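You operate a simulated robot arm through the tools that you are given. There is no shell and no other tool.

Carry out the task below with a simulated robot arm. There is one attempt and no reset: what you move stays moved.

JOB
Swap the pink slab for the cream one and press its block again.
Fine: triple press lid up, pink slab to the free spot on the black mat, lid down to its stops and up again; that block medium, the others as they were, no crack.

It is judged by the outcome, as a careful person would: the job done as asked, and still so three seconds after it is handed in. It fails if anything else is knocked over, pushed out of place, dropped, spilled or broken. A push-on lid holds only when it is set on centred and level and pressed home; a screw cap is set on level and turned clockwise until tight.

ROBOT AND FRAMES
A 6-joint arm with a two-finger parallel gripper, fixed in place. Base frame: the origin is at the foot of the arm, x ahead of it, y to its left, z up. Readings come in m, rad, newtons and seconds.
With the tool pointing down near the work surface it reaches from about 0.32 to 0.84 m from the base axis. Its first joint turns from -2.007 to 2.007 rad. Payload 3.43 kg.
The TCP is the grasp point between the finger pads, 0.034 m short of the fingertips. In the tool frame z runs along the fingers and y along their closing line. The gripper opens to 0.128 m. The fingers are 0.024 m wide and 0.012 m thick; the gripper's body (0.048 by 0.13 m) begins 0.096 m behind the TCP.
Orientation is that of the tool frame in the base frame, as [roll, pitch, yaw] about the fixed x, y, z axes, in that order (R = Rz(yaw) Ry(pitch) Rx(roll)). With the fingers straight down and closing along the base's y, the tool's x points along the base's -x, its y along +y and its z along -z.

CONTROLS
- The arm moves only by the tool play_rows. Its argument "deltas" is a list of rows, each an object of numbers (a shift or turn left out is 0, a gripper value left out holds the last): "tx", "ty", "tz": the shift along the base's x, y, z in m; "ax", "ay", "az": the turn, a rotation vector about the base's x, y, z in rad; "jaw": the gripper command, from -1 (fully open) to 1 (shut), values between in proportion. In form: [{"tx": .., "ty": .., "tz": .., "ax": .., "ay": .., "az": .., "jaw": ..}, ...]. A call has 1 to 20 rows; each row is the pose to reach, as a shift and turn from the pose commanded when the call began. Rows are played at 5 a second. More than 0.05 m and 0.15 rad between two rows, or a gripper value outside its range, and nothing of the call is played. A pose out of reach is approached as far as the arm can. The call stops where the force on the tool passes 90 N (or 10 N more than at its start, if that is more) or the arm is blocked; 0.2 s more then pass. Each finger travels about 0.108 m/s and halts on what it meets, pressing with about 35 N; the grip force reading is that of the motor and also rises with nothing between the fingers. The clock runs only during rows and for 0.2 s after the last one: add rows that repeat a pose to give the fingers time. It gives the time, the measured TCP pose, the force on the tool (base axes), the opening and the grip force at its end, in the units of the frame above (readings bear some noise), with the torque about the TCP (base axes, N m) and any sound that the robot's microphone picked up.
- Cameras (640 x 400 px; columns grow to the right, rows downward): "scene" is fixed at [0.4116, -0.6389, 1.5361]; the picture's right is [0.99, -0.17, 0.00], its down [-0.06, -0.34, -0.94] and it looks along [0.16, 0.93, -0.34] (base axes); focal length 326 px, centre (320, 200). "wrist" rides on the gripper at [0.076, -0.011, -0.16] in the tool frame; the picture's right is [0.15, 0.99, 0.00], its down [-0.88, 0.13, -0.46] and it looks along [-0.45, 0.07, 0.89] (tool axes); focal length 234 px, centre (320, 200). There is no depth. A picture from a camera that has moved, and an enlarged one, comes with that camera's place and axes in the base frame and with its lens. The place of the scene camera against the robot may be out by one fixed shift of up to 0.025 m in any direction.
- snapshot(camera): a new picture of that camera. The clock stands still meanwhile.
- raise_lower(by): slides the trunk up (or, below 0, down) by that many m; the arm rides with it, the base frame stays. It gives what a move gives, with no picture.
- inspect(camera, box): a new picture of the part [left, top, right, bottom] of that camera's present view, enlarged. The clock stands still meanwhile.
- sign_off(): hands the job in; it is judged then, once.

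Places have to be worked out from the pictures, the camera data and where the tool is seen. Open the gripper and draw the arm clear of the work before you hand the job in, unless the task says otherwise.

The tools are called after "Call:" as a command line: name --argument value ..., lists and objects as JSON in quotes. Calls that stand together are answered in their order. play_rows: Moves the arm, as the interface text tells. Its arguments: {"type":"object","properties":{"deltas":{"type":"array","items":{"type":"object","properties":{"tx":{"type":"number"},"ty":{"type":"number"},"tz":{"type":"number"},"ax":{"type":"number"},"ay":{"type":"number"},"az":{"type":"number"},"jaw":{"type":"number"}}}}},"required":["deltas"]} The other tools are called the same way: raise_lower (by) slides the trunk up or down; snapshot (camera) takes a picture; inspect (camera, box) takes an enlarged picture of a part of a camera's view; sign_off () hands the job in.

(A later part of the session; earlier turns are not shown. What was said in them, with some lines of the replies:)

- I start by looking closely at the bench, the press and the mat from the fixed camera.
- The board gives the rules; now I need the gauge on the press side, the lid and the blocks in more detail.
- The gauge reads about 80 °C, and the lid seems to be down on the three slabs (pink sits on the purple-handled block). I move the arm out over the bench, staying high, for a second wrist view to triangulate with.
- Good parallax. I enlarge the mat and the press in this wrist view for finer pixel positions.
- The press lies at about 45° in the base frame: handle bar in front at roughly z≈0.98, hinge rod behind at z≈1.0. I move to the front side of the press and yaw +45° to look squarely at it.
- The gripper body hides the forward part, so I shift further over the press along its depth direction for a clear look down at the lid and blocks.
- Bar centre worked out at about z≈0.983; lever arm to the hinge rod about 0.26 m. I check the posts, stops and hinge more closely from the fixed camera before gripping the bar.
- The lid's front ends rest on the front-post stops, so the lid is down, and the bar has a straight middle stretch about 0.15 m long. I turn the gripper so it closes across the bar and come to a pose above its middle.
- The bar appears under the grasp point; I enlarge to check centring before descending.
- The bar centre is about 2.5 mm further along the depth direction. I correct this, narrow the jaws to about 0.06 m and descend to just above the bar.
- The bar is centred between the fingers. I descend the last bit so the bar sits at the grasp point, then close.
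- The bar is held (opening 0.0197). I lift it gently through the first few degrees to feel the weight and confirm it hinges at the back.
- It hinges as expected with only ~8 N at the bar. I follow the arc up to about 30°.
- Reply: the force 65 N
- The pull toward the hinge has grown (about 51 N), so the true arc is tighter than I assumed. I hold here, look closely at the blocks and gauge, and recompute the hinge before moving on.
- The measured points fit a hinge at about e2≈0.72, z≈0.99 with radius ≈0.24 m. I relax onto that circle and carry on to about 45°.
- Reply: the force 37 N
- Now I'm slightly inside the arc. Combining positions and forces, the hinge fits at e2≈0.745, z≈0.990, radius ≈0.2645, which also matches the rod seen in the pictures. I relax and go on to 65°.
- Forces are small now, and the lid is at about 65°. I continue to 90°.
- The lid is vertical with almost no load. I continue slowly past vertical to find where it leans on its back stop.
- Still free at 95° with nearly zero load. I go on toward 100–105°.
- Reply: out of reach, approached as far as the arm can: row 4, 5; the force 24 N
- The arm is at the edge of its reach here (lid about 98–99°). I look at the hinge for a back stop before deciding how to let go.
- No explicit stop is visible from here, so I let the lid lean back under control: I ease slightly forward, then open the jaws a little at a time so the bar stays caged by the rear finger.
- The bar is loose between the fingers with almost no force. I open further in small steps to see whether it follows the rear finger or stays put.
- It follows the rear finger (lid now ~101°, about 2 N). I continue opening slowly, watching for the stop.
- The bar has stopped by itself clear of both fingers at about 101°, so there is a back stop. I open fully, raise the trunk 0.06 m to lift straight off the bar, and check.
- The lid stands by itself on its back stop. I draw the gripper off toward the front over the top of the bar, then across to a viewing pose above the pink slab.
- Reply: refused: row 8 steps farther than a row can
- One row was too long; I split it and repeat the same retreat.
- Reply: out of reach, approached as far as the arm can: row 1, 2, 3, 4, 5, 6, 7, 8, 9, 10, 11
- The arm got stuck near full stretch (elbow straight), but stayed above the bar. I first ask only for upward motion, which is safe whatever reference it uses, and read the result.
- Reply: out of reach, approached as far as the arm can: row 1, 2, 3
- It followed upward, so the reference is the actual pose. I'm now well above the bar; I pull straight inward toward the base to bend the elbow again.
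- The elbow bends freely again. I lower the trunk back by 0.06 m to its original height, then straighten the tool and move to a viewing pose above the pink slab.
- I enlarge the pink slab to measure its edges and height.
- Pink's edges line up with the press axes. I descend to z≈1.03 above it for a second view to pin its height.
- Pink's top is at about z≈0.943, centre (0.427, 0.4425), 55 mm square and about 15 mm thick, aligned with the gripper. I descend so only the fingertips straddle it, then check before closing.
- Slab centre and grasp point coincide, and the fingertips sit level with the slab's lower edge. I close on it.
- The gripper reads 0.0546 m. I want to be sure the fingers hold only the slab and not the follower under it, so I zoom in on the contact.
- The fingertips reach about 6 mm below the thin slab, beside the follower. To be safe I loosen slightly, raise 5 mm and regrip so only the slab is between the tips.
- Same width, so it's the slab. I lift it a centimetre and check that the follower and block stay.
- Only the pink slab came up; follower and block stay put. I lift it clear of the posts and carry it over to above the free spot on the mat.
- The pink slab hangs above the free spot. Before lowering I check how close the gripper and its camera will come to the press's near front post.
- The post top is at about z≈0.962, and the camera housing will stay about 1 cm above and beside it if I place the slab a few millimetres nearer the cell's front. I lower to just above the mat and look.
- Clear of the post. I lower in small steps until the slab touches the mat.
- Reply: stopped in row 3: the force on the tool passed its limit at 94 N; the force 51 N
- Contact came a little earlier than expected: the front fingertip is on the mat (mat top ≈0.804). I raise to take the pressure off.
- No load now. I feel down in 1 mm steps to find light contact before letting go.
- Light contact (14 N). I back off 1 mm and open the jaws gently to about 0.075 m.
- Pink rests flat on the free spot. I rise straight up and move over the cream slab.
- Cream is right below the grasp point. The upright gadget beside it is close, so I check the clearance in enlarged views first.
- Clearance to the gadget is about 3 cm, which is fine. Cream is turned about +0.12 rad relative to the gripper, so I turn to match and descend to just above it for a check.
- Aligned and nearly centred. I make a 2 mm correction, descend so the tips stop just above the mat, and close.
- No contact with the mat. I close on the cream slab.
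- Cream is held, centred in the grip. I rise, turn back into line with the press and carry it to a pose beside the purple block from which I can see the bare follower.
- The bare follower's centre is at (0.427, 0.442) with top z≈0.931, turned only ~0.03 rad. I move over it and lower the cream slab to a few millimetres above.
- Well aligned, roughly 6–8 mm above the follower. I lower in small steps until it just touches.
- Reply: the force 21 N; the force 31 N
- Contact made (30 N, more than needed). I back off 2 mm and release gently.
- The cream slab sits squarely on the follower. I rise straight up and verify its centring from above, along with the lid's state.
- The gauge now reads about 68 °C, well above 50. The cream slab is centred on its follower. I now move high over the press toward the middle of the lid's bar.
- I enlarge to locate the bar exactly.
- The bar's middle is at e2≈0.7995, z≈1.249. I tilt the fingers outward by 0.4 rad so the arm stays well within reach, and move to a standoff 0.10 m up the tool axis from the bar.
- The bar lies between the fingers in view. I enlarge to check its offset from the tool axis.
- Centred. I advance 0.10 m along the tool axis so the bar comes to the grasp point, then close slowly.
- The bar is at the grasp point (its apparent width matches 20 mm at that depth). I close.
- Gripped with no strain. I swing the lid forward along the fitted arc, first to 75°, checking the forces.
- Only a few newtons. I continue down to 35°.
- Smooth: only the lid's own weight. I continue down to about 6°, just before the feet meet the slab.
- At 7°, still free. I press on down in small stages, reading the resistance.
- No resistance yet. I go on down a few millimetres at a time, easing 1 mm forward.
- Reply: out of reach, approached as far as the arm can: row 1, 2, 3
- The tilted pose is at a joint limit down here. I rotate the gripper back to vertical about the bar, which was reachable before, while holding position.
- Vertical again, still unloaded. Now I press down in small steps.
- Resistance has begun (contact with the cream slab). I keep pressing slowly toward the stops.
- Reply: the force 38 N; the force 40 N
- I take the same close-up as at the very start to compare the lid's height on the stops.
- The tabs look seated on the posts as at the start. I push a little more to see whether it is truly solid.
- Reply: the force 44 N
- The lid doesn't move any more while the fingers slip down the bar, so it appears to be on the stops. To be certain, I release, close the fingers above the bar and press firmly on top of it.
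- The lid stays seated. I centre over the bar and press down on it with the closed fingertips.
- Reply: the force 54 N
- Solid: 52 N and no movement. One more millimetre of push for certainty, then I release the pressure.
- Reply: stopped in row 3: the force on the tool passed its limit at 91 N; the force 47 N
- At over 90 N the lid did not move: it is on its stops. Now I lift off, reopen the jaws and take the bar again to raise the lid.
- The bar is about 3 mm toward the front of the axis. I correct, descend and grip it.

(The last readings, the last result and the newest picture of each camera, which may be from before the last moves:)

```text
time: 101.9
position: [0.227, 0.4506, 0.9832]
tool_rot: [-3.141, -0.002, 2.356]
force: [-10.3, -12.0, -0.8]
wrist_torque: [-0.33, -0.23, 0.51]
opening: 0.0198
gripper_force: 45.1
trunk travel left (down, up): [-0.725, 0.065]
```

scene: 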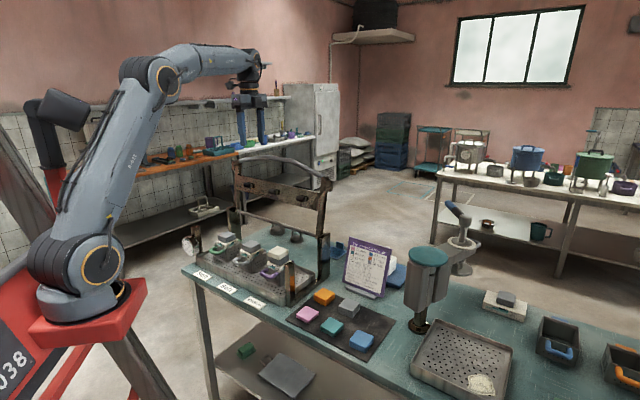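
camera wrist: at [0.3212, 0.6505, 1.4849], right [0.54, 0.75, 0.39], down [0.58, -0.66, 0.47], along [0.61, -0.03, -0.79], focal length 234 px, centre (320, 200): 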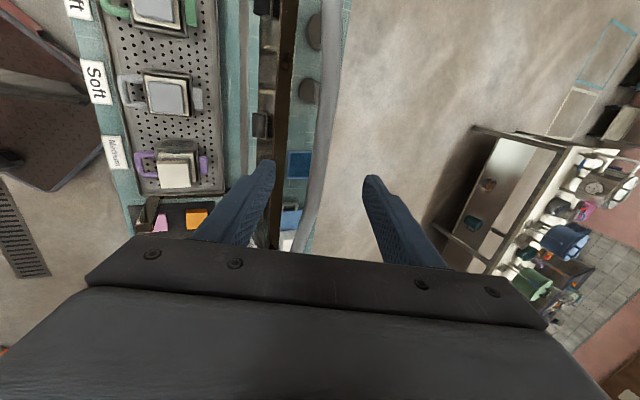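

Held again. I lift the lid along the same arc up to 45°.

Call:
play_rows --deltas '[{"tx": -0.0006, "ty": -0.0006, "tz": 0.0105}, {"tx": -0.0005, "ty": -0.0005, "tz": 0.0207}, {"tx": 0.0, "ty": 0.0, "tz": 0.03}, {"tx": 0.0006, "ty": 0.0006, "tz": 0.0392}, {"tx": 0.0021, "ty": 0.0021, "tz": 0.0529}, {"tx": 0.0038, "ty": 0.0038, "tz": 0.0643}, {"tx": 0.0057, "ty": 0.0057, "tz": 0.0755}, {"tx": 0.008, "ty": 0.008, "tz": 0.0867}, {"tx": 0.0105, "ty": 0.0105, "tz": 0.0976}, {"tx": 0.0135, "ty": 0.0135, "tz": 0.1085}, {"tx": 0.0168, "ty": 0.0168, "tz": 0.119}, {"tx": 0.0205, "ty": 0.0205, "tz": 0.1294}, {"tx": 0.0244, "ty": 0.0244, "tz": 0.1396}, {"tx": 0.0287, "ty": 0.0287, "tz": 0.1495}, {"tx": 0.0332, "ty": 0.0332, "tz": 0.1591}, {"tx": 0.0381, "ty": 0.0381, "tz": 0.1684}, {"tx": 0.0431, "ty": 0.0431, "tz": 0.1775}, {"tx": 0.0486, "ty": 0.0486, "tz": 0.1861}, {"tx": 0.0542, "ty": 0.0542, "tz": 0.1945}, {"tx": 0.0542, "ty": 0.0542, "tz": 0.1945}]'

Call:
inspect --camera "scene" --box '[180, 180, 350, 310]'

```text
time: 106.1
position: [0.2848, 0.5062, 1.1778]
tool_rot: [-3.14, -0.002, 2.355]
force: [6.1, 4.4, -17.7]
wrist_torque: [-0.42, -0.21, 0.31]
opening: 0.0197
gripper_force: 45.1
trunk travel left (down, up): [-0.725, 0.065]
```

```text
3.08 times, centred on (265, 245) of scene
camera zoom: at [0.4116, -0.6389, 1.5361], right [0.99, -0.17, 0.0], down [-0.06, -0.34, -0.94], along [0.16, 0.93, -0.34], focal length 1003 px, centre (489, 62)
```

zoom: 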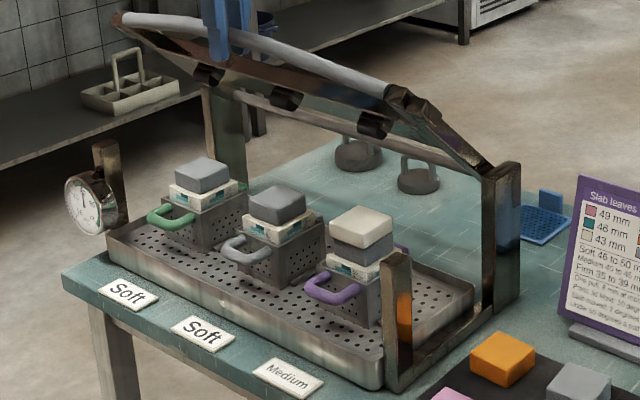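

Good, only the lid's weight. I now tilt the gripper outward 0.4 rad about the bar so the rest of the arc stays within reach.

Call:
play_rows --deltas '[{"ax": 0.0566, "ay": -0.0566}, {"ax": 0.1131, "ay": -0.1131}, {"ax": 0.1697, "ay": -0.1697}, {"ax": 0.2263, "ay": -0.2263}, {"ax": 0.2828, "ay": -0.2828}, {"ax": 0.2828, "ay": -0.2828}]'

```text
time: 107.5
position: [0.2825, 0.5064, 1.1775]
tool_rot: [2.741, -0.003, 2.356]
force: [-11.8, -12.8, 6.6]
wrist_torque: [-0.39, -0.07, 0.05]
opening: 0.0198
gripper_force: 44.9
trunk travel left (down, up): [-0.725, 0.065]
```

I continue the arc from 45° to 90°.

Call:
play_rows --deltas '[{"tx": 0.0055, "ty": 0.0055, "tz": 0.0085}, {"tx": 0.0117, "ty": 0.0117, "tz": 0.016}, {"tx": 0.0183, "ty": 0.0183, "tz": 0.0232}, {"tx": 0.025, "ty": 0.025, "tz": 0.0299}, {"tx": 0.0319, "ty": 0.0319, "tz": 0.0363}, {"tx": 0.0389, "ty": 0.0389, "tz": 0.0422}, {"tx": 0.0461, "ty": 0.0461, "tz": 0.0478}, {"tx": 0.0534, "ty": 0.0534, "tz": 0.0529}, {"tx": 0.0609, "ty": 0.0609, "tz": 0.0576}, {"tx": 0.0685, "ty": 0.0685, "tz": 0.0618}, {"tx": 0.0763, "ty": 0.0763, "tz": 0.0655}, {"tx": 0.0841, "ty": 0.0841, "tz": 0.0687}, {"tx": 0.0921, "ty": 0.0921, "tz": 0.0715}, {"tx": 0.1001, "ty": 0.1001, "tz": 0.0738}, {"tx": 0.1082, "ty": 0.1082, "tz": 0.0755}, {"tx": 0.1163, "ty": 0.1163, "tz": 0.0768}, {"tx": 0.1245, "ty": 0.1245, "tz": 0.0776}, {"tx": 0.1327, "ty": 0.1327, "tz": 0.0778}, {"tx": 0.1327, "ty": 0.1327, "tz": 0.0778}]'

```text
time: 111.5
position: [0.4156, 0.6403, 1.2566]
tool_rot: [2.741, -0.001, 2.356]
force: [-3.5, 2.9, -2.4]
wrist_torque: [0.03, -0.3, -0.16]
opening: 0.0195
gripper_force: 44.8
trunk travel left (down, up): [-0.725, 0.065]
```

Vertical and unloaded. I continue gently to the back stop at about 101°.

Call:
play_rows --deltas '[{"tx": 0.0082, "ty": 0.0082, "tz": -0.0003}, {"tx": 0.0164, "ty": 0.0164, "tz": -0.001}, {"tx": 0.0245, "ty": 0.0245, "tz": -0.0023}, {"tx": 0.0326, "ty": 0.0326, "tz": -0.004}, {"tx": 0.036, "ty": 0.036, "tz": -0.0049}, {"tx": 0.036, "ty": 0.036, "tz": -0.0049}]'

```text
time: 112.9
position: [0.4523, 0.6756, 1.2509]
tool_rot: [2.743, -0.001, 2.357]
force: [1.3, 1.8, 0.7]
wrist_torque: [0.05, -0.19, -0.15]
opening: 0.0195
gripper_force: 44.8
trunk travel left (down, up): [-0.725, 0.065]
```

Right at the stop with ~2 N. I open the jaws slowly so the bar settles against its stop.

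Call:
play_rows --deltas '[{"jaw": 0.66}, {"jaw": 0.58}, {"jaw": 0.5}, {"jaw": 0.4}, {"jaw": 0.25}, {"jaw": 0.1}, {"jaw": -0.05}, {"jaw": -0.2}, {"jaw": -0.2}]'

Call:
inspect --camera "wrist" --box '[250, 110, 400, 250]'

```text
time: 114.9
position: [0.4517, 0.6757, 1.252]
tool_rot: [2.741, -0.004, 2.355]
force: [0.0, -0.2, 0.7]
wrist_torque: [0.02, 0.0, -0.01]
opening: 0.0769
gripper_force: 0.1
trunk travel left (down, up): [-0.725, 0.065]
```

```text
2.86 times, centred on (325, 180) of wrist
camera zoom: at [0.3469, 0.6772, 1.3946], right [0.54, 0.75, 0.39], down [0.58, -0.66, 0.47], along [0.61, -0.03, -0.8], focal length 669 px, centre (306, 257)
```

zoom: 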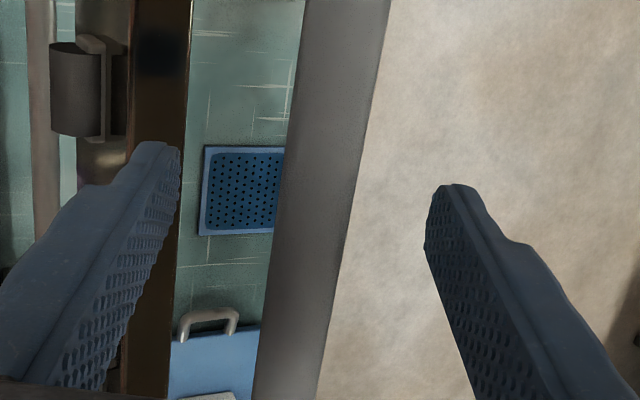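

The bar stands free against its stop. I back out along the tool axis and then draw the arm in, away from the press.

Call:
play_rows --deltas '[{"tx": -0.0069, "ty": -0.0069, "tz": 0.023}, {"tx": -0.0138, "ty": -0.0138, "tz": 0.046}, {"tx": -0.0206, "ty": -0.0206, "tz": 0.0691}, {"tx": -0.0275, "ty": -0.0275, "tz": 0.0921}, {"tx": -0.0275, "ty": -0.0275, "tz": 0.0921}]'

Call:
snapshot --camera "scene"

Call:
inspect --camera "scene" --box '[180, 120, 350, 310]'

Call:
inspect --camera "scene" --box '[180, 225, 300, 295]'

```text
time: 116.1
position: [0.4235, 0.6484, 1.3431]
tool_rot: [2.741, -0.002, 2.356]
force: [-1.1, -0.5, 0.2]
wrist_torque: [0.05, -0.02, -0.02]
opening: 0.0768
gripper_force: 0.0
trunk travel left (down, up): [-0.725, 0.065]
```

```text
taken
```

scene: 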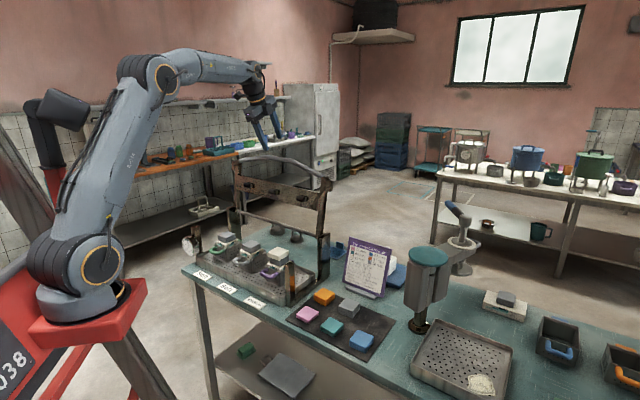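

```text
2.11 times, centred on (265, 215) of scene
camera zoom: at [0.4116, -0.6389, 1.5361], right [0.99, -0.17, 0.0], down [-0.06, -0.34, -0.94], along [0.16, 0.93, -0.34], focal length 686 px, centre (436, 168)
```

zoom: 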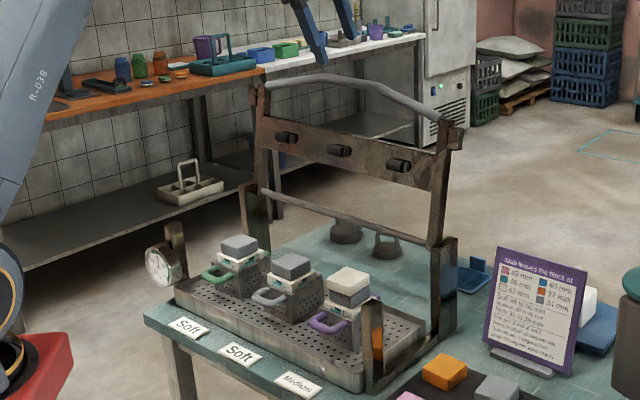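

```text
5.33 times, centred on (240, 260) of scene
camera zoom: at [0.4116, -0.6389, 1.5361], right [0.99, -0.17, 0.0], down [-0.06, -0.34, -0.94], along [0.16, 0.93, -0.34], focal length 1738 px, centre (747, -120)
```

zoom: 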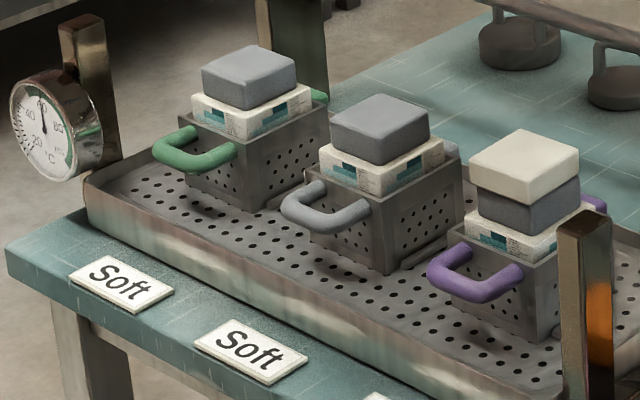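

The lid stands open on its stop. I compare the purple block closely with the view from before the pressing.

Call:
inspect --camera "scene" --box '[258, 240, 302, 275]'

Call:
inspect --camera "scene" --box '[255, 235, 305, 280]'

Call:
inspect --camera "scene" --box '[180, 225, 230, 265]'

Call:
inspect --camera "scene" --box '[215, 225, 295, 285]'

```text
11.43 times, centred on (280, 258) of scene
camera zoom: at [0.4116, -0.6389, 1.5361], right [0.99, -0.17, 0.0], down [-0.06, -0.34, -0.94], along [0.16, 0.93, -0.34], focal length 3725 px, centre (777, -457)
```

zoom: 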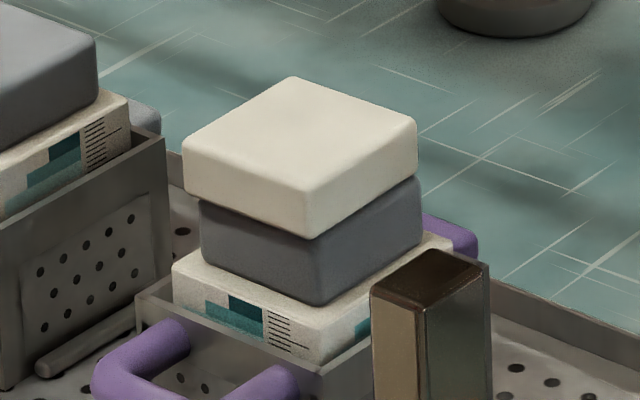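

```text
8.89 times, centred on (280, 258) of scene
camera zoom: at [0.4116, -0.6389, 1.5361], right [0.99, -0.17, 0.0], down [-0.06, -0.34, -0.94], along [0.16, 0.93, -0.34], focal length 2897 px, centre (676, -311)
```

zoom: 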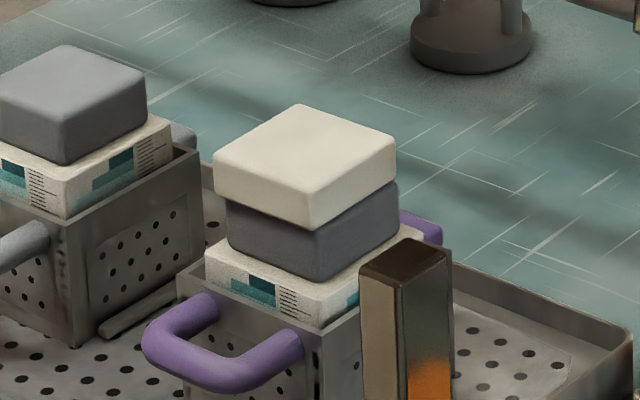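

```text
10.00 times, centred on (205, 245) of scene
camera zoom: at [0.4116, -0.6389, 1.5361], right [0.99, -0.17, 0.0], down [-0.06, -0.34, -0.94], along [0.16, 0.93, -0.34], focal length 3259 px, centre (1470, -250)
```

zoom: 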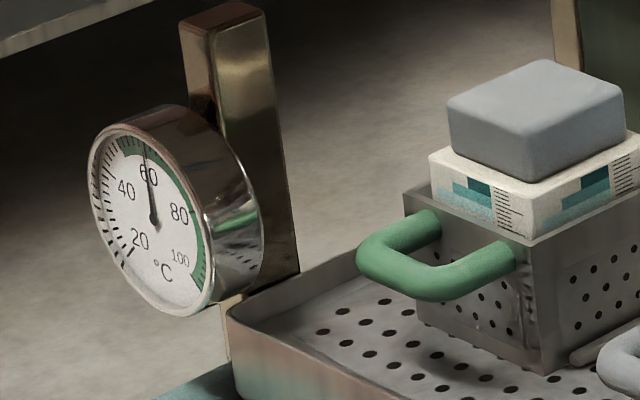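

```text
6.67 times, centred on (255, 255) of scene
camera zoom: at [0.4116, -0.6389, 1.5361], right [0.99, -0.17, 0.0], down [-0.06, -0.34, -0.94], along [0.16, 0.93, -0.34], focal length 2173 px, centre (753, -167)
```

zoom: 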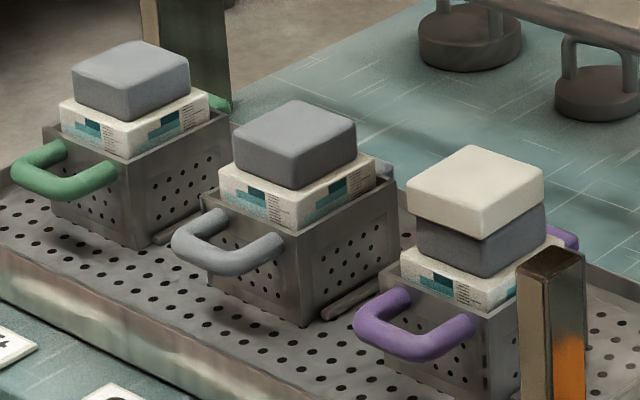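

The follower has gone down by about 6 mm (49 → 43 mm), the gauge still reads about 58 °C, and the other blocks look unchanged. I withdraw the arm, straighten the tool and open the gripper fully.

Call:
play_rows --deltas '[{"tx": -0.005, "ty": -0.02, "tz": 0.02}, {"tx": -0.015, "ty": -0.055, "tz": 0.035}, {"tx": -0.025, "ty": -0.095, "tz": 0.045, "ax": -0.0707, "ay": 0.0707}, {"tx": -0.035, "ty": -0.135, "tz": 0.05, "ax": -0.1414, "ay": 0.1414}, {"tx": -0.045, "ty": -0.175, "tz": 0.0515, "ax": -0.2121, "ay": 0.2121}, {"tx": -0.053, "ty": -0.21, "tz": 0.0515, "ax": -0.2828, "ay": 0.2828, "jaw": -1.0}, {"tx": -0.061, "ty": -0.244, "tz": 0.0515, "ax": -0.2828, "ay": 0.2828, "jaw": -1.0}, {"tx": -0.061, "ty": -0.244, "tz": 0.0515, "ax": -0.2828, "ay": 0.2828, "jaw": -1.0}]'

Call:
snapshot --camera "scene"

Call:
snapshot --camera "wrist"

```text
time: 117.9
position: [0.3627, 0.4036, 1.3948]
tool_rot: [-3.141, -0.001, 2.354]
force: [-0.3, -0.3, 0.3]
wrist_torque: [0.0, 0.01, -0.01]
opening: 0.128
gripper_force: 0.1
trunk travel left (down, up): [-0.725, 0.065]
```

```text
taken
```

scene: 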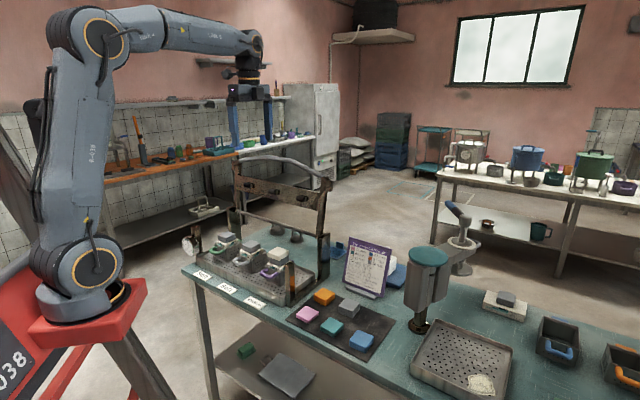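

```text
taken
camera wrist: at [0.3018, 0.448, 1.5554], right [0.6, 0.8, 0.0], down [0.71, -0.53, 0.45], along [0.36, -0.27, -0.89], focal length 234 px, centre (320, 200)
```

wrist: 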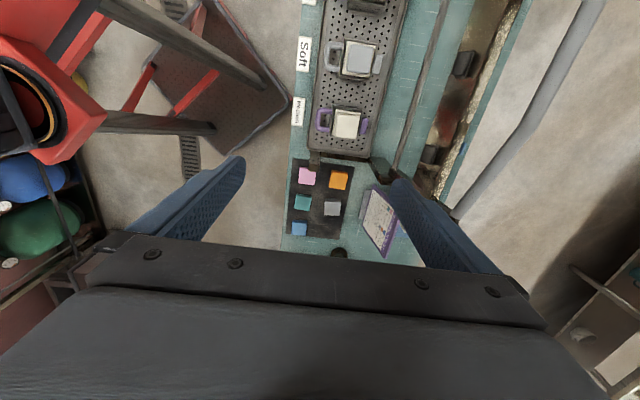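

Everything is in place: the lid is up on its back stop, pink lies in the formerly free spot on the mat, and cream sits on the freshly pressed purple block. The other blocks look as they were, and the arm is clear with the gripper open. I hand the job in.

Call:
sign_off

```text
The job is handed in.
```

The cream slab is now on the purple-handled block in place of the pink one, and that block has been pressed once more to medium. I handed the job in with the arm clear and the gripper open.

- **Pink slab:** it lies flat in what was the free spot on the black mat.
- **Pressing:** I brought the lid down to its stops. I then pushed on the bar up to the 90 N force limit, and the lid did not move further. In the pictures the follower (the dark piece between slab and block) sits about 6 mm lower than before. That matches 49 mm to 43 mm, inside the 8 mm limit for one pull.
- **Lid:** it is up again, leaning back against its own stop.
- **Temperature:** the gauge read about 68 °C before the lid went down and about 58 °C after I raised it again. No pull was made under 50 °C, and I saw no crack.
- **Other blocks:** the green and grey ones look the same as before in the pictures.

When I set the cream slab down I pressed on it with about 30 N, more than needed, before backing off. The fingertips also pressed on the mat harder than intended, past the 90 N limit, while I was placing the pink slab. I saw no damage from either.
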